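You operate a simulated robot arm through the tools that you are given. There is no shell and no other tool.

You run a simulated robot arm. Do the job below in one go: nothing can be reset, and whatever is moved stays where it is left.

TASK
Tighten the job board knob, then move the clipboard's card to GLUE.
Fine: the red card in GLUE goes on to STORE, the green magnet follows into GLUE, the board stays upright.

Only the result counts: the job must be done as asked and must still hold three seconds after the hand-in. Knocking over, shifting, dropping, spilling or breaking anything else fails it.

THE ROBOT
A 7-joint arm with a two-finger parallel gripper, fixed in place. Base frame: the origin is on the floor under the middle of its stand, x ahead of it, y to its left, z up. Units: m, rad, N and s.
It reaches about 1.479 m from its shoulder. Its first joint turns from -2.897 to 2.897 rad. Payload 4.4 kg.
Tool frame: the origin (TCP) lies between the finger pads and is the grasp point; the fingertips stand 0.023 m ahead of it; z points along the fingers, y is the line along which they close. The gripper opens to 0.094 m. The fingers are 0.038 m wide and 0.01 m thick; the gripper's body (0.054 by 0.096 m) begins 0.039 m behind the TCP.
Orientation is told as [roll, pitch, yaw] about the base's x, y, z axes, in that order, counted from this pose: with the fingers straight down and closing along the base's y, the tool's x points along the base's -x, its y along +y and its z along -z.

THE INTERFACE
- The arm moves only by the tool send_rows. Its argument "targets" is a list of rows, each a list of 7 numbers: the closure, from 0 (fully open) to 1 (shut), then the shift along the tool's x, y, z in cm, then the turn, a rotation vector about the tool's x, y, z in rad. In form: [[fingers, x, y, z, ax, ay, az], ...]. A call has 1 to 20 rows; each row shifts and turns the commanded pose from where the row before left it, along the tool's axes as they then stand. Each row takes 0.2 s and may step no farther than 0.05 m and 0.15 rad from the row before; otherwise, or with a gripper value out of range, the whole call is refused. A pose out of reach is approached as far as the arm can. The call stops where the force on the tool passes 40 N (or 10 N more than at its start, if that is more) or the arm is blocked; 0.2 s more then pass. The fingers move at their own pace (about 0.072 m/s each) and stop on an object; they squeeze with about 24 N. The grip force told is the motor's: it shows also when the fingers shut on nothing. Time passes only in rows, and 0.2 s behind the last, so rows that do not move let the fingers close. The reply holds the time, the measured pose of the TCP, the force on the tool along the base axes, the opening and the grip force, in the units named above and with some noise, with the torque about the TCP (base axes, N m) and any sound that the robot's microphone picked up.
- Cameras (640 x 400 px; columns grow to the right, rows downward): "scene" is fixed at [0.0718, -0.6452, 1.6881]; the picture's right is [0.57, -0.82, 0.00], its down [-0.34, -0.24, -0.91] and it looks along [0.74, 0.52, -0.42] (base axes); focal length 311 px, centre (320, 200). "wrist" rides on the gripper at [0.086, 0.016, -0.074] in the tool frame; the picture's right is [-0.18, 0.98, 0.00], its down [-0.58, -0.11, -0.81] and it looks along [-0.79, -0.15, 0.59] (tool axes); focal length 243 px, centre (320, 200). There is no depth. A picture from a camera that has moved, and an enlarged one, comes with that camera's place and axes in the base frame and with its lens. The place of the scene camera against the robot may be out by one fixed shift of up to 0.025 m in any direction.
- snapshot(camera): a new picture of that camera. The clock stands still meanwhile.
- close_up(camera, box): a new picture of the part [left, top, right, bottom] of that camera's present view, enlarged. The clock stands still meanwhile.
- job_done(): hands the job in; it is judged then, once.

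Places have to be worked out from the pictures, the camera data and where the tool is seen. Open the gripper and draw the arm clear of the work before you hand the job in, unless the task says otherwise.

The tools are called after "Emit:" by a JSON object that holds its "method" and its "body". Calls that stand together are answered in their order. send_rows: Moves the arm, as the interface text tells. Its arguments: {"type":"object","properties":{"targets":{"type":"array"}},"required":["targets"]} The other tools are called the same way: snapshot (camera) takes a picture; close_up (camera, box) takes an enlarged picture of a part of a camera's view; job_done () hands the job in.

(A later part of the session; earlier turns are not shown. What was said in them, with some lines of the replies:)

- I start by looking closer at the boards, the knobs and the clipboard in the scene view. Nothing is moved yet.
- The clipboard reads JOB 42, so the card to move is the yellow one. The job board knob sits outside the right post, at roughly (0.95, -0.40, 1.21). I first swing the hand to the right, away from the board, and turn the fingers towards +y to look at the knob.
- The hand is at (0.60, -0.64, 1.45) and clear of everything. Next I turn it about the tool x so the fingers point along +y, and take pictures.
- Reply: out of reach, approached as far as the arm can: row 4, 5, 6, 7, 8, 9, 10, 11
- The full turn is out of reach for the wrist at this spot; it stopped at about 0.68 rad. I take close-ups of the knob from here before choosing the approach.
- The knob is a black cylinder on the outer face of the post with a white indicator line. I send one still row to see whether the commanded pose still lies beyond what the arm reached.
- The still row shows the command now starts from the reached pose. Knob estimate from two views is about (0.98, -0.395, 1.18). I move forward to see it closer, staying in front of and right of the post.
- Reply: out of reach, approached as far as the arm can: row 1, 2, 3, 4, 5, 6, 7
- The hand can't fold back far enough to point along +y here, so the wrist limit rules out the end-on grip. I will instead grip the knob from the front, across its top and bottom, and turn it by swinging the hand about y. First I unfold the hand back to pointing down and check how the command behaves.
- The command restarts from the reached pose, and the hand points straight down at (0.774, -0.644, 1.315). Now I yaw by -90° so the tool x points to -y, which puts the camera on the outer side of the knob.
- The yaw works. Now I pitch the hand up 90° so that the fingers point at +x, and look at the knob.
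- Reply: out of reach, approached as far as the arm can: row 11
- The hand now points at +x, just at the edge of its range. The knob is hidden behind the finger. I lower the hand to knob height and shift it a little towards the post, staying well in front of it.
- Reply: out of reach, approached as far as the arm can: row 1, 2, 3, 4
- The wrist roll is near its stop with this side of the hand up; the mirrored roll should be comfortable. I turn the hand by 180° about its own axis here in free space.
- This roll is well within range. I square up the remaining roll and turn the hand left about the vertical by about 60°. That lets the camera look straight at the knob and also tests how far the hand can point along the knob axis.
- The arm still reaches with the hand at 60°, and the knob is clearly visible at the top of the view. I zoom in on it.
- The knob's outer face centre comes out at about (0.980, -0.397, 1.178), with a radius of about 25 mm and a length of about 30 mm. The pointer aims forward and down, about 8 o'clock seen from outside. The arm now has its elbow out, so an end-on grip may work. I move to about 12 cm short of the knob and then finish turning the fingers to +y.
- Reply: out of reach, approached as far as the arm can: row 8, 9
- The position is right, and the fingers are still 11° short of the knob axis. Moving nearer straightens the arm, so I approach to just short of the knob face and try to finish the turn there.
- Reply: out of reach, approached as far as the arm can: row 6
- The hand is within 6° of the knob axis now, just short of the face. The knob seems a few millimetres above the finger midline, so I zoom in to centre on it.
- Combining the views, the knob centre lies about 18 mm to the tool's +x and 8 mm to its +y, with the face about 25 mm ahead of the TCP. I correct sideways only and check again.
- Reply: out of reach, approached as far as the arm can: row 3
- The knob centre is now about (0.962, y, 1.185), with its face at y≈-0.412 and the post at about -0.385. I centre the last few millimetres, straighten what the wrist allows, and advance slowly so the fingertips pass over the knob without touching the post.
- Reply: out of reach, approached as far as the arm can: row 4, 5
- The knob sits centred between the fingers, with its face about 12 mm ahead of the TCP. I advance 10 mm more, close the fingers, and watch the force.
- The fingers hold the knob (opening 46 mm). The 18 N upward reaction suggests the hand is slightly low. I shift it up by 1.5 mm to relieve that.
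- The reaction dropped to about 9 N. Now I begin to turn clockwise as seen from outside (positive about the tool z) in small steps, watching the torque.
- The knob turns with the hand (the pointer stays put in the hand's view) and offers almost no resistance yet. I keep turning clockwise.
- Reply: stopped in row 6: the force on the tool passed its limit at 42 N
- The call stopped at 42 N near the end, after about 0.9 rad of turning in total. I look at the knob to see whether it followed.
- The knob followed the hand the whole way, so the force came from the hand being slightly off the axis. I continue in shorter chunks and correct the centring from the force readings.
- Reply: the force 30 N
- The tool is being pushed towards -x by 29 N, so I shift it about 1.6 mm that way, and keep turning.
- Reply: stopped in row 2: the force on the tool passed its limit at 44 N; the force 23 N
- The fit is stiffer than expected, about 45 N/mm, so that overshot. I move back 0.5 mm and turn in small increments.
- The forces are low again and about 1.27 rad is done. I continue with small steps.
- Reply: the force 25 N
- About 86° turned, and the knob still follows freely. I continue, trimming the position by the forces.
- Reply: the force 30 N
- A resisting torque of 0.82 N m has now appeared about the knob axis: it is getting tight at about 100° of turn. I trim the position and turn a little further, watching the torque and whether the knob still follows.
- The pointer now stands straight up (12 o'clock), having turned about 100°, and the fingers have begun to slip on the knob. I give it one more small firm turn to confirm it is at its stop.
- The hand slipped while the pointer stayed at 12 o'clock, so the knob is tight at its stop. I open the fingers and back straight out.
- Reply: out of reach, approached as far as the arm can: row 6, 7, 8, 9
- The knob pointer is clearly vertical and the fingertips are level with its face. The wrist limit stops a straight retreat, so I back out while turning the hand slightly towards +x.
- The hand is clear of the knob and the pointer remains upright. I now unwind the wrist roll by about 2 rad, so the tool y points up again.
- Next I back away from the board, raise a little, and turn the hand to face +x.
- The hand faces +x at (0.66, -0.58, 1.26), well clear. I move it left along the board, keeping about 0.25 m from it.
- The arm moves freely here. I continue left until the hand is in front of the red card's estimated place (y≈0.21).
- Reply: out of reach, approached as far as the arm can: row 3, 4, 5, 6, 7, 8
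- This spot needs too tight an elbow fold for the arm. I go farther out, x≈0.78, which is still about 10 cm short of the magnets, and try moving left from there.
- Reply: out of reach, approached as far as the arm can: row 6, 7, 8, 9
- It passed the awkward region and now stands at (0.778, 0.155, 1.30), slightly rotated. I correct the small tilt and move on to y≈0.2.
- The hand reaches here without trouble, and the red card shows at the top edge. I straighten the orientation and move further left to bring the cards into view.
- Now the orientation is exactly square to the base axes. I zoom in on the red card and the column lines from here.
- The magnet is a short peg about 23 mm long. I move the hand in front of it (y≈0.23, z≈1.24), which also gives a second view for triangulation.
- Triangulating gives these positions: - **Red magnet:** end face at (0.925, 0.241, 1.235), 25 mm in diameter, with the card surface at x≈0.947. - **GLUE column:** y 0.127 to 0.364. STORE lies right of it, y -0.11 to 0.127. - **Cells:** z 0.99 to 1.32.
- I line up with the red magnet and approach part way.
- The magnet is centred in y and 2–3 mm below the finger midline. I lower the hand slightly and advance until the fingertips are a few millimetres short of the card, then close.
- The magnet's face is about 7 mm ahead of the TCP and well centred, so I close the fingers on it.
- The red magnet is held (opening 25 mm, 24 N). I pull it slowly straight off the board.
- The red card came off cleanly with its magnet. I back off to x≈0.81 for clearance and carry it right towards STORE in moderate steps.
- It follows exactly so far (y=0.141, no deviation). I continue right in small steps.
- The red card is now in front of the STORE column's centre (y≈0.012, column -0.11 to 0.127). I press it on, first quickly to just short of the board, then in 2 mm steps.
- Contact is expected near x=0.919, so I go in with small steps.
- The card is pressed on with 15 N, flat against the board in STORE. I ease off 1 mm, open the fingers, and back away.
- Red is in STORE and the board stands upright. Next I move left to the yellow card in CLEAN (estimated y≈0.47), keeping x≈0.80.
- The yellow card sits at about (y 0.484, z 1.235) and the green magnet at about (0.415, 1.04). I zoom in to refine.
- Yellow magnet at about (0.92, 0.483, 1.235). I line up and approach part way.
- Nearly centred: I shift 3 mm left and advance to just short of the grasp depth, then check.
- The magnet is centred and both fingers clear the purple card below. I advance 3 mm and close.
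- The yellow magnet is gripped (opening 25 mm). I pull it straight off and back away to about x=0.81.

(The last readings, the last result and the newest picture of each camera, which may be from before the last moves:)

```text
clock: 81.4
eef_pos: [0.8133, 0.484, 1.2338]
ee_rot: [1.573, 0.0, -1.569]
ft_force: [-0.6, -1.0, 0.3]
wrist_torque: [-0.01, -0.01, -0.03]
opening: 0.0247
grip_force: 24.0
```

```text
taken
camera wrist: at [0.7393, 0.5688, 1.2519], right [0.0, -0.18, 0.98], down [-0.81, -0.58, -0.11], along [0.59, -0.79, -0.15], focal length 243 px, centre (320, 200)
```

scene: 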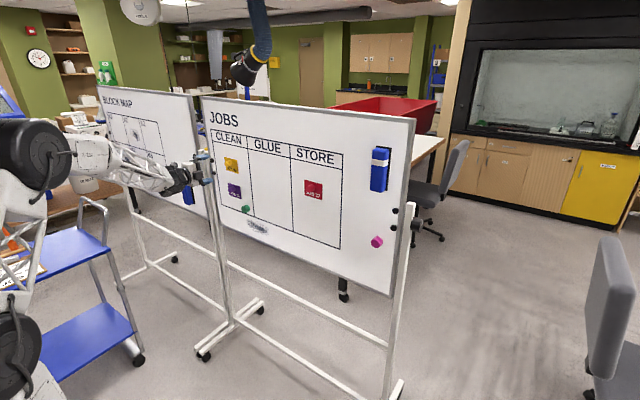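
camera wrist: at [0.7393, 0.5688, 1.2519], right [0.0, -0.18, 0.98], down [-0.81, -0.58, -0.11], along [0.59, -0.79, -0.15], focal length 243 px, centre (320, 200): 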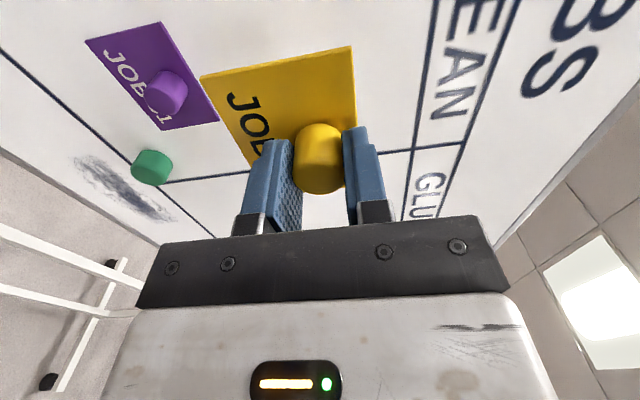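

The yellow card came off cleanly. I carry it right to the GLUE column's centre (y≈0.245).

Emit:
{"method": "send_rows", "body": {"targets": [[1, -3, 0, 0, 0, 0, 0], [1, -3, 0, 0, 0, 0, 0], [1, -3, 0, 0, 0, 0, 0], [1, -3, 0, 0, 0, 0, 0], [1, -3, 0, 0, 0, 0, 0], [1, -3, 0, 0, 0, 0, 0], [1, -3, 0, 0, 0, 0, 0], [1, -2.9, 0, 0, 0, 0, 0], [1, 0, 0, 3, 0, 0, 0], [1, 0, 0, 3, 0, 0, 0], [1, 0, 0, 3, 0, 0, 0], [1, 0, 0, 0, 0, 0, 0]]}}

Emit:
{"method": "snapshot", "body": {"camera": "wrist"}}

Emit:
{"method": "snapshot", "body": {"camera": "scene"}}

```text
clock: 84.0
eef_pos: [0.9022, 0.2434, 1.2348]
ee_rot: [1.572, -0.001, -1.569]
ft_force: [-0.7, 0.2, -0.2]
wrist_torque: [0.01, -0.02, -0.01]
opening: 0.0245
grip_force: 24.0
```

```text
taken
camera wrist: at [0.8273, 0.3283, 1.2524], right [0.0, -0.18, 0.98], down [-0.81, -0.58, -0.11], along [0.59, -0.79, -0.15], focal length 243 px, centre (320, 200)
```

wrist: 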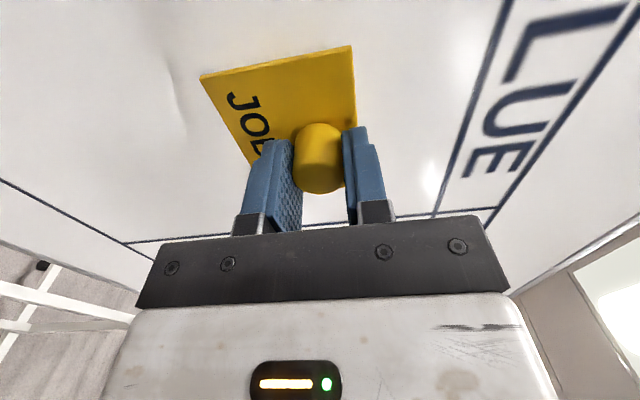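

```text
taken
```

scene: 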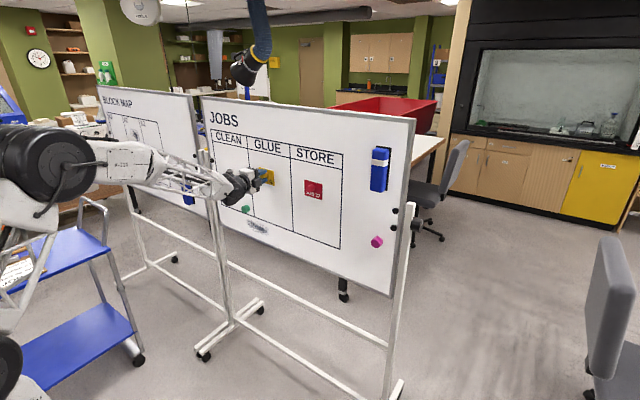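

Yellow is in front of GLUE's centre. I press it on in small steps; contact is expected near x=0.917.

Emit:
{"method": "send_rows", "body": {"targets": [[1, 0, 0, 0.5, 0, 0, 0], [1, 0, 0, 0.4, 0, 0, 0], [1, 0, 0, 0.3, 0, 0, 0], [1, 0, 0, 0.2, 0, 0, 0], [1, 0, 0, 0.1, 0, 0, 0], [1, 0, 0, 0, 0, 0, 0]]}}

```text
clock: 85.4
eef_pos: [0.9184, 0.2437, 1.2354]
ee_rot: [1.573, 0.0, -1.568]
ft_force: [-16.9, 2.6, -2.5]
wrist_torque: [-0.02, 0.27, 0.12]
opening: 0.0249
grip_force: 23.6
```

The card is pressed against the board with 17 N. I ease off slightly, open, and back away.

Emit:
{"method": "send_rows", "body": {"targets": [[1, 0, 0, -0.06, 0, 0, 0], [0.6, 0, 0, 0, 0, 0, 0], [0.3, 0, 0, 0, 0, 0, 0], [0, 0, 0, 0, 0, 0, 0], [0, 0, 0, 0, 0, 0, 0], [0, 0, 0, -1, 0, 0, 0], [0, 0, 0, -2, 0, 0, 0], [0, 0, 0, -3, 0, 0, 0], [0, 0, 0, -4, 0, 0, 0], [0, 0, 0, 0, 0, 0, 0]]}}

Emit:
{"method": "snapshot", "body": {"camera": "wrist"}}

Emit:
{"method": "close_up", "body": {"camera": "scene", "box": [190, 110, 350, 230]}}

```text
clock: 87.6
eef_pos: [0.8177, 0.243, 1.233]
ee_rot: [1.573, 0.0, -1.568]
ft_force: [-0.2, -0.3, 0.1]
wrist_torque: [-0.03, 0.0, 0.04]
opening: 0.0941
grip_force: 0.1
```

```text
taken
camera wrist: at [0.7428, 0.3286, 1.2495], right [0.0, -0.18, 0.98], down [-0.81, -0.58, -0.11], along [0.59, -0.79, -0.15], focal length 243 px, centre (320, 200)
```

wrist: 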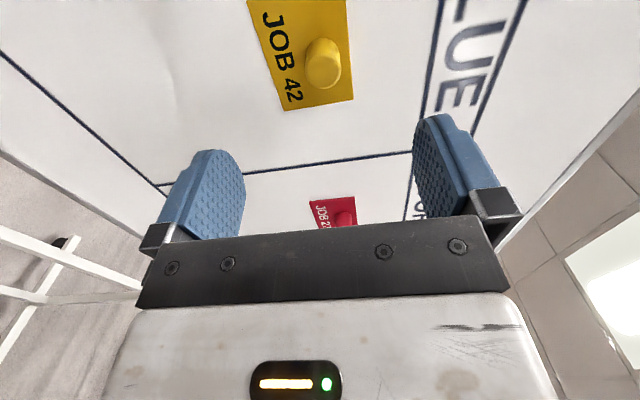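

```text
3.33 times, centred on (270, 170) of scene
camera zoom: at [0.0718, -0.6452, 1.6881], right [0.57, -0.82, 0.0], down [-0.34, -0.24, -0.91], along [0.74, 0.52, -0.42], focal length 1038 px, centre (487, 300)
```

zoom: 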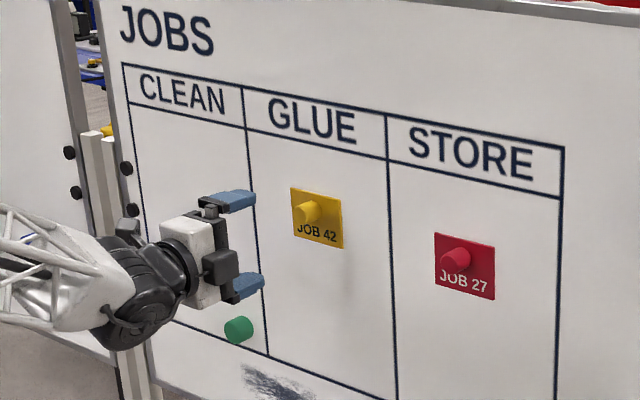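

Both cards sit well: JOB 42 in GLUE, JOB 27 in STORE. Now the green magnet, estimated at (y 0.405, z 1.023). I move down and left in front of it, keeping x≈0.815.

Emit:
{"method": "send_rows", "body": {"targets": [[0, 2, -3, 0, 0, 0, 0], [0, 2, -3, 0, 0, 0, 0], [0, 2, -3, 0, 0, 0, 0], [0, 2, -3, 0, 0, 0, 0], [0, 2, -3, 0, 0, 0, 0], [0, 2, -3, 0, 0, 0, 0], [0, 2, -2.5, 0, 0, 0, 0], [0, 0, 0, 0, 0, 0, 0]]}}

Emit:
{"method": "snapshot", "body": {"camera": "wrist"}}

Emit:
{"method": "snapshot", "body": {"camera": "scene"}}

```text
clock: 89.4
eef_pos: [0.8187, 0.3825, 1.0303]
ee_rot: [1.571, -0.001, -1.571]
ft_force: [-1.0, -0.9, 0.9]
wrist_torque: [-0.03, 0.01, -0.02]
opening: 0.094
grip_force: 0.0
```

```text
taken
camera wrist: at [0.7442, 0.4685, 1.048], right [0.0, -0.18, 0.98], down [-0.81, -0.58, -0.11], along [0.59, -0.79, -0.15], focal length 243 px, centre (320, 200)
```

wrist: 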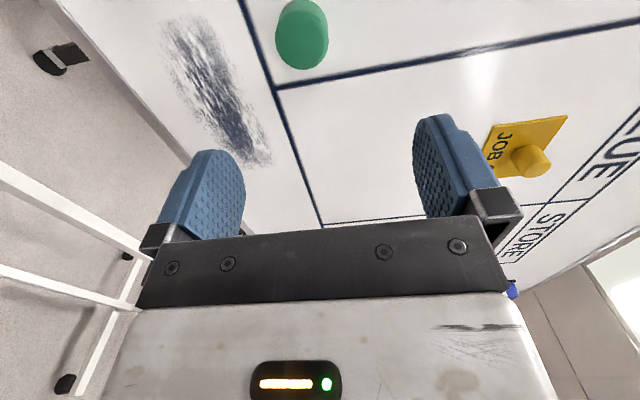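

```text
taken
```

scene: 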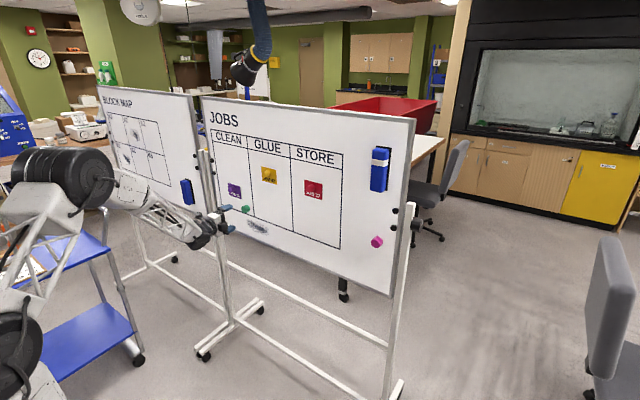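

The green magnet is in view at the top. I zoom in to locate it.

Emit:
{"method": "close_up", "body": {"camera": "wrist", "box": [200, 0, 424, 140]}}

```text
2.86 times, centred on (312, 70) of wrist
camera zoom: at [0.7442, 0.4685, 1.048], right [0.0, -0.18, 0.98], down [-0.81, -0.58, -0.11], along [0.59, -0.79, -0.15], focal length 693 px, centre (343, 571)
```

zoom: 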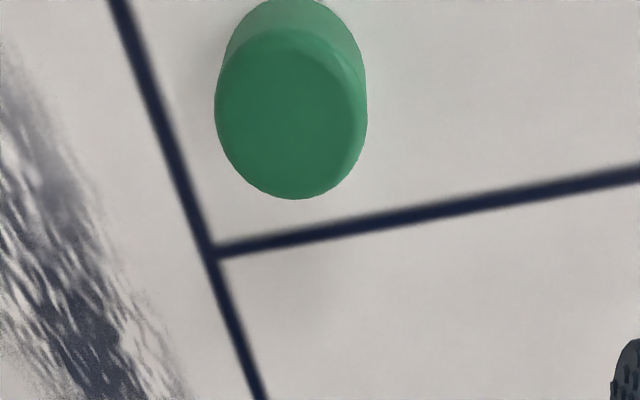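

Triangulated, the green magnet's face is at (0.926, 0.404, 1.023), 36 mm across. I line up and approach part way.

Emit:
{"method": "send_rows", "body": {"targets": [[0, 1.1, -0.35, 2, 0, 0, 0], [0, 1.05, -0.35, 2, 0, 0, 0], [0, 0, 0, 2, 0, 0, 0], [0, 0, 0, 0, 0, 0, 0]]}}

Emit:
{"method": "snapshot", "body": {"camera": "wrist"}}

```text
clock: 90.4
eef_pos: [0.8786, 0.4058, 1.0246]
ee_rot: [1.575, 0.0, -1.572]
ft_force: [0.3, 0.5, 0.1]
wrist_torque: [0.01, 0.02, -0.01]
opening: 0.0942
grip_force: 0.0
```

```text
taken
camera wrist: at [0.8048, 0.4907, 1.0416], right [0.0, -0.18, 0.98], down [-0.81, -0.58, -0.11], along [0.59, -0.79, -0.15], focal length 243 px, centre (320, 200)
```

wrist: 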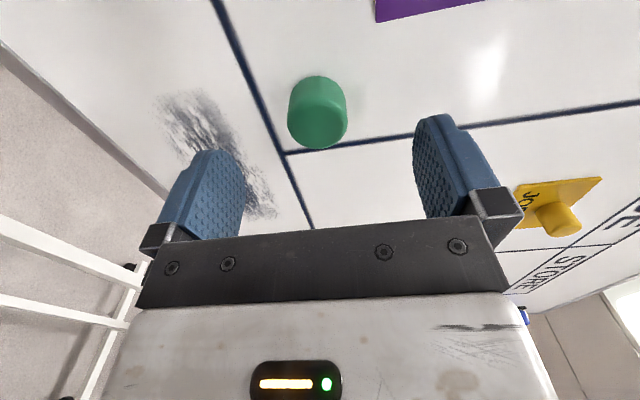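

The magnet is on the tool axis. I advance to grasp depth (fingertips a few millimetres from the board) and close.

Emit:
{"method": "send_rows", "body": {"targets": [[0, 0, -0.15, 1.5, 0, 0, 0], [0, 0, 0, 1.5, 0, 0, 0], [0, 0, 0, 0.8, 0, 0, 0], [0, 0, 0, 0, 0, 0, 0], [0.4, 0, 0, 0, 0, 0, 0], [0.8, 0, 0, 0, 0, 0, 0], [1, 0, 0, 0, 0, 0, 0], [1, 0, 0, 0, 0, 0, 0], [1, 0, 0, 0, 0, 0, 0]]}}

Emit:
{"method": "snapshot", "body": {"camera": "wrist"}}

```text
clock: 92.4
eef_pos: [0.9159, 0.4044, 1.023]
ee_rot: [1.574, 0.001, -1.568]
ft_force: [0.6, -0.6, -0.6]
wrist_torque: [0.03, -0.1, -0.01]
opening: 0.0345
grip_force: 24.1
```

```text
taken
camera wrist: at [0.8419, 0.4898, 1.0396], right [0.0, -0.18, 0.98], down [-0.81, -0.58, -0.11], along [0.59, -0.79, -0.15], focal length 243 px, centre (320, 200)
```

wrist: 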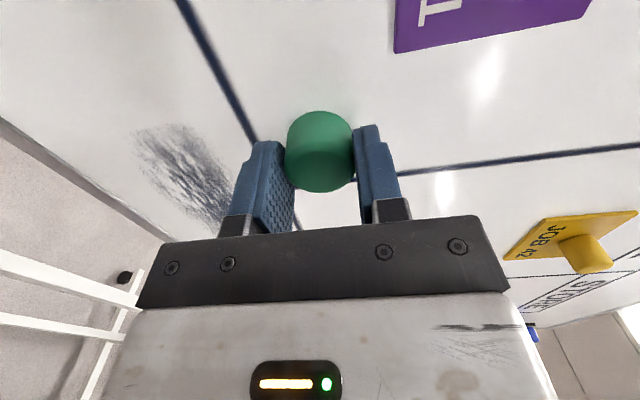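

The green magnet is held (opening 34.5 mm). I pull it off slowly and back away.

Emit:
{"method": "send_rows", "body": {"targets": [[1, 0, 0, -0.3, 0, 0, 0], [1, 0, 0, -0.3, 0, 0, 0], [1, 0, 0, -0.4, 0, 0, 0], [1, 0, 0, -0.5, 0, 0, 0], [1, 0, 0, -1, 0, 0, 0], [1, 0, 0, -2, 0, 0, 0], [1, 0, 0, -3, 0, 0, 0], [1, 0, 0, 0, 0, 0, 0]]}}

Emit:
{"method": "snapshot", "body": {"camera": "wrist"}}

```text
clock: 94.2
eef_pos: [0.8397, 0.4049, 1.0208]
ee_rot: [1.573, 0.001, -1.57]
ft_force: [0.7, -0.6, -0.4]
wrist_torque: [0.02, 0.0, 0.02]
opening: 0.0344
grip_force: 23.5
```

```text
taken
camera wrist: at [0.7657, 0.4895, 1.0384], right [0.0, -0.18, 0.98], down [-0.81, -0.58, -0.11], along [0.59, -0.79, -0.15], focal length 243 px, centre (320, 200)
```

wrist: 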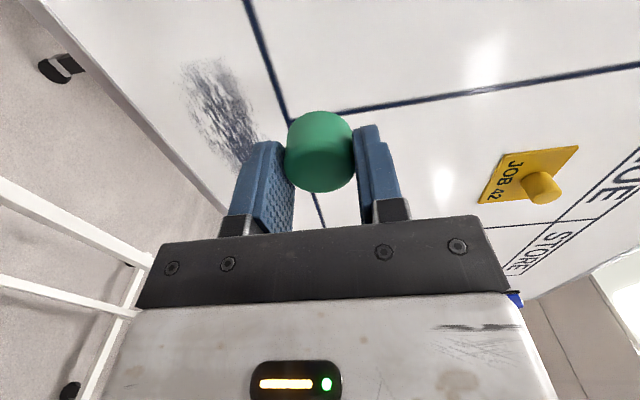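

The magnet is off the board. I carry it to GLUE at about y 0.245, z 1.085, which is below the yellow card, and stop short of the board.

Emit:
{"method": "send_rows", "body": {"targets": [[1, -2.5, 1, 0, 0, 0, 0], [1, -2.5, 1, 0, 0, 0, 0], [1, -2.5, 1, 0, 0, 0, 0], [1, -2.5, 1, 0, 0, 0, 0], [1, -2.5, 1, 0, 0, 0, 0], [1, -2.5, 1, 0, 0, 0, 0], [1, -1, 0.5, 0, 0, 0, 0], [1, 0, 0, 2.5, 0, 0, 0], [1, 0, 0, 2.5, 0, 0, 0], [1, 0, 0, 0.8, 0, 0, 0], [1, 0, 0, 0, 0, 0, 0]]}}

Emit:
{"method": "snapshot", "body": {"camera": "wrist"}}

Emit:
{"method": "close_up", "body": {"camera": "scene", "box": [190, 130, 350, 250]}}

```text
clock: 96.6
eef_pos: [0.8986, 0.244, 1.0854]
ee_rot: [1.573, -0.001, -1.571]
ft_force: [-0.3, -0.1, -0.9]
wrist_torque: [-0.02, 0.0, 0.03]
opening: 0.0345
grip_force: 24.1
```

```text
taken
camera wrist: at [0.8242, 0.3301, 1.104], right [0.0, -0.18, 0.98], down [-0.81, -0.58, -0.11], along [0.59, -0.79, -0.15], focal length 243 px, centre (320, 200)
```

wrist: 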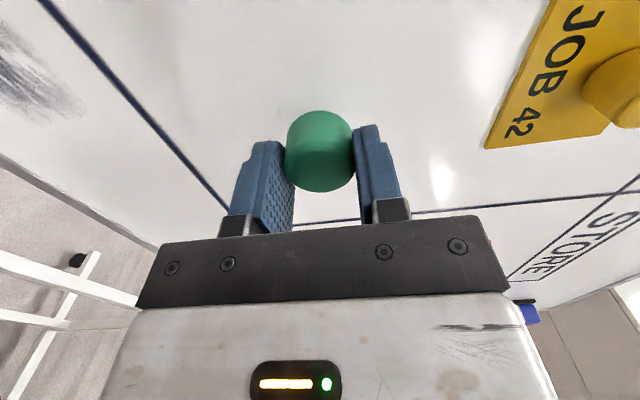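

```text
3.33 times, centred on (270, 190) of scene
camera zoom: at [0.0718, -0.6452, 1.6881], right [0.57, -0.82, 0.0], down [-0.34, -0.24, -0.91], along [0.74, 0.52, -0.42], focal length 1038 px, centre (487, 233)
```

zoom: 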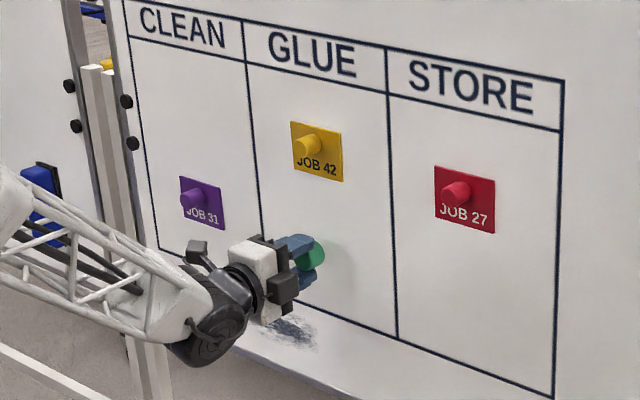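

Green is in front of GLUE, below the yellow card and well inside the column. I press it on in small steps; contact is expected near x=0.916.

Emit:
{"method": "send_rows", "body": {"targets": [[1, 0, 0, 0.5, 0, 0, 0], [1, 0, 0, 0.5, 0, 0, 0], [1, 0, 0, 0.3, 0, 0, 0], [1, 0, 0, 0.2, 0, 0, 0], [1, 0, 0, 0.2, 0, 0, 0], [1, 0, 0, 0, 0, 0, 0]]}}

```text
clock: 98.0
eef_pos: [0.9154, 0.2446, 1.0857]
ee_rot: [1.572, -0.001, -1.568]
ft_force: [-23.3, -0.6, 1.6]
wrist_torque: [-0.01, -0.13, -0.01]
opening: 0.0343
grip_force: 24.0
```

The magnet is pressed on firmly (23 N). I ease off a little, open the fingers, and back away.

Emit:
{"method": "send_rows", "body": {"targets": [[1, 0, 0, -0.1, 0, 0, 0], [0.6, 0, 0, 0, 0, 0, 0], [0.3, 0, 0, 0, 0, 0, 0], [0, 0, 0, 0, 0, 0, 0], [0, 0, 0, 0, 0, 0, 0], [0, 0, 0, -1, 0, 0, 0], [0, 0, 0, -2, 0, 0, 0], [0, 0, 0, -3, 0, 0, 0], [0, 0, 0, -4, 0, 0, 0], [0, 0, 0, -4, 0, 0, 0], [0, 0, 0, 0, 0, 0, 0]]}}

Emit:
{"method": "snapshot", "body": {"camera": "wrist"}}

Emit:
{"method": "snapshot", "body": {"camera": "scene"}}

```text
clock: 100.4
eef_pos: [0.7725, 0.2457, 1.0857]
ee_rot: [1.572, -0.001, -1.572]
ft_force: [0.1, -0.2, 0.2]
wrist_torque: [-0.02, 0.0, 0.04]
opening: 0.0942
grip_force: 0.2
```

```text
taken
camera wrist: at [0.7, 0.3316, 1.104], right [0.0, -0.18, 0.98], down [-0.81, -0.58, -0.11], along [0.59, -0.79, -0.15], focal length 243 px, centre (320, 200)
```

wrist: 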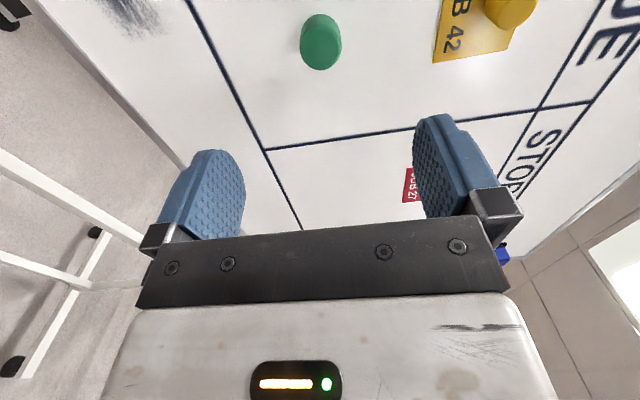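

```text
taken
```

scene: 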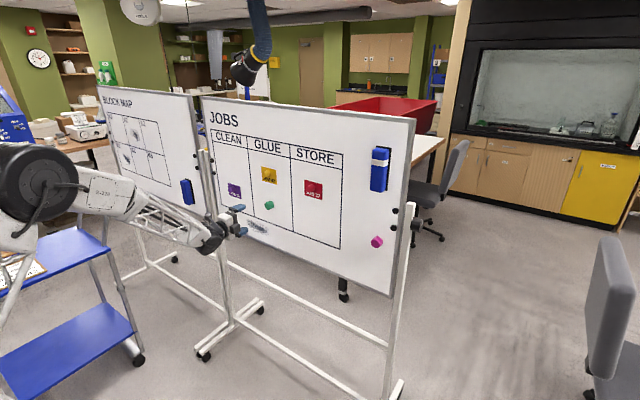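

All three pieces are in place. I zoom in to check the knob, the card positions, and the board's posts for anything missed.

Emit:
{"method": "close_up", "body": {"camera": "scene", "box": [200, 100, 350, 250]}}

Emit:
{"method": "close_up", "body": {"camera": "scene", "box": [380, 190, 460, 260]}}

Emit:
{"method": "close_up", "body": {"camera": "scene", "box": [180, 130, 240, 200]}}

```text
2.67 times, centred on (275, 175) of scene
camera zoom: at [0.0718, -0.6452, 1.6881], right [0.57, -0.82, 0.0], down [-0.34, -0.24, -0.91], along [0.74, 0.52, -0.42], focal length 830 px, centre (440, 267)
```

zoom: 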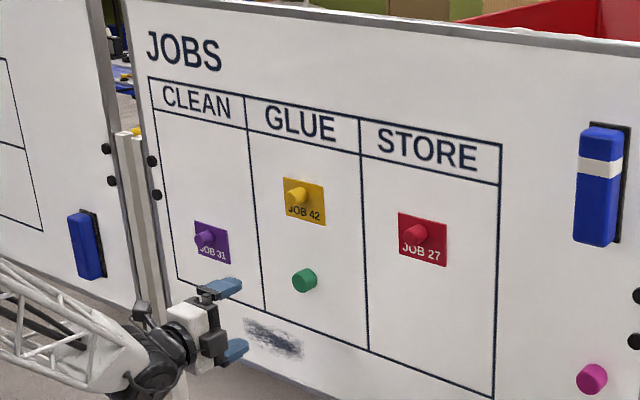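

```text
5.71 times, centred on (420, 225) of scene
camera zoom: at [0.0718, -0.6452, 1.6881], right [0.57, -0.82, 0.0], down [-0.34, -0.24, -0.91], along [0.74, 0.52, -0.42], focal length 1780 px, centre (-251, 57)
```

zoom: 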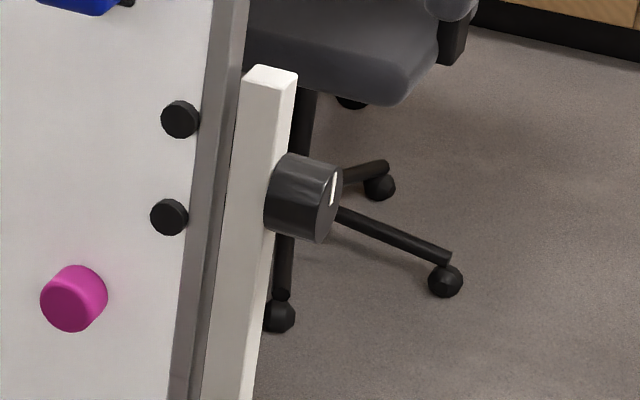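

```text
5.71 times, centred on (210, 165) of scene
camera zoom: at [0.0718, -0.6452, 1.6881], right [0.57, -0.82, 0.0], down [-0.34, -0.24, -0.91], along [0.74, 0.52, -0.42], focal length 1780 px, centre (949, 400)
```

zoom: 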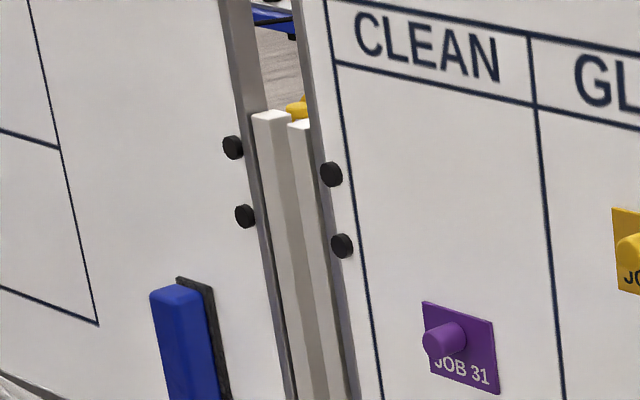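

The pointer on the knob stands upright, JOB 42 and the green magnet are in GLUE, JOB 27 is in STORE, and the board is upright with nothing else moved. I draw the arm further back before handing in.

Emit:
{"method": "send_rows", "body": {"targets": [[0, 0, 1, -2, 0, 0, 0], [0, 0, 1, -2, 0, 0, 0], [0, 0, 1, -2, 0, 0, 0], [0, 0, 1, -2, 0, 0, 0], [0, 0, 0, 0, 0, 0, 0], [0, 0, 0, 0, 0, 0, 0]]}}

Emit:
{"method": "snapshot", "body": {"camera": "scene"}}

Emit:
{"method": "snapshot", "body": {"camera": "wrist"}}

```text
clock: 101.8
eef_pos: [0.6954, 0.246, 1.1254]
ee_rot: [1.571, 0.001, -1.57]
ft_force: [0.6, -0.3, -1.0]
wrist_torque: [0.01, 0.0, 0.01]
opening: 0.0943
grip_force: 0.1
```

```text
taken
```

scene: 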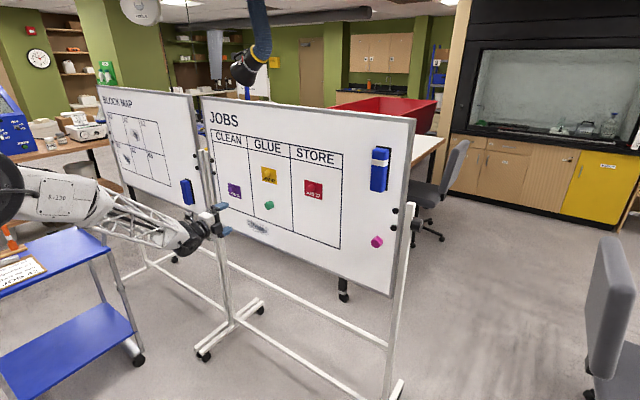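

```text
taken
camera wrist: at [0.6211, 0.3309, 1.143], right [0.0, -0.18, 0.98], down [-0.81, -0.58, -0.11], along [0.59, -0.79, -0.15], focal length 243 px, centre (320, 200)
```

wrist: 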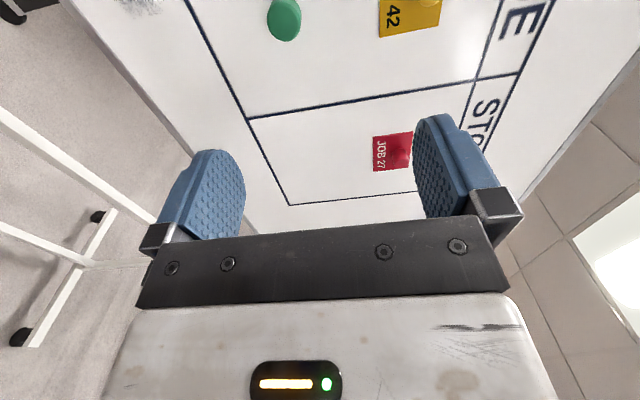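

The gripper is open and about 0.23 m clear of the board, and everything is steady and in place. I hand the job in.

Emit:
{"method": "job_done", "body": {}}

```text
The job is handed in.
```

The job is handed in, and everything in the task was done:

- **Knob:** I turned the job board knob about 100° clockwise until it reached its stop. The pointer now stands straight up.
- **Red card (JOB 27):** it moved from GLUE to the middle of STORE.
- **Yellow card (JOB 42):** this is the card the clipboard names, and it moved from CLEAN to the middle of GLUE.
- **Green magnet:** it followed into GLUE, below the yellow card.

I read the "Fine" line as things to do, so the red card and the green magnet were moved as well.

In the last pictures the board is upright and nothing else looks moved. The gripper is open and the arm is drawn back about 0.23 m from the board. I have not seen the judge's result.
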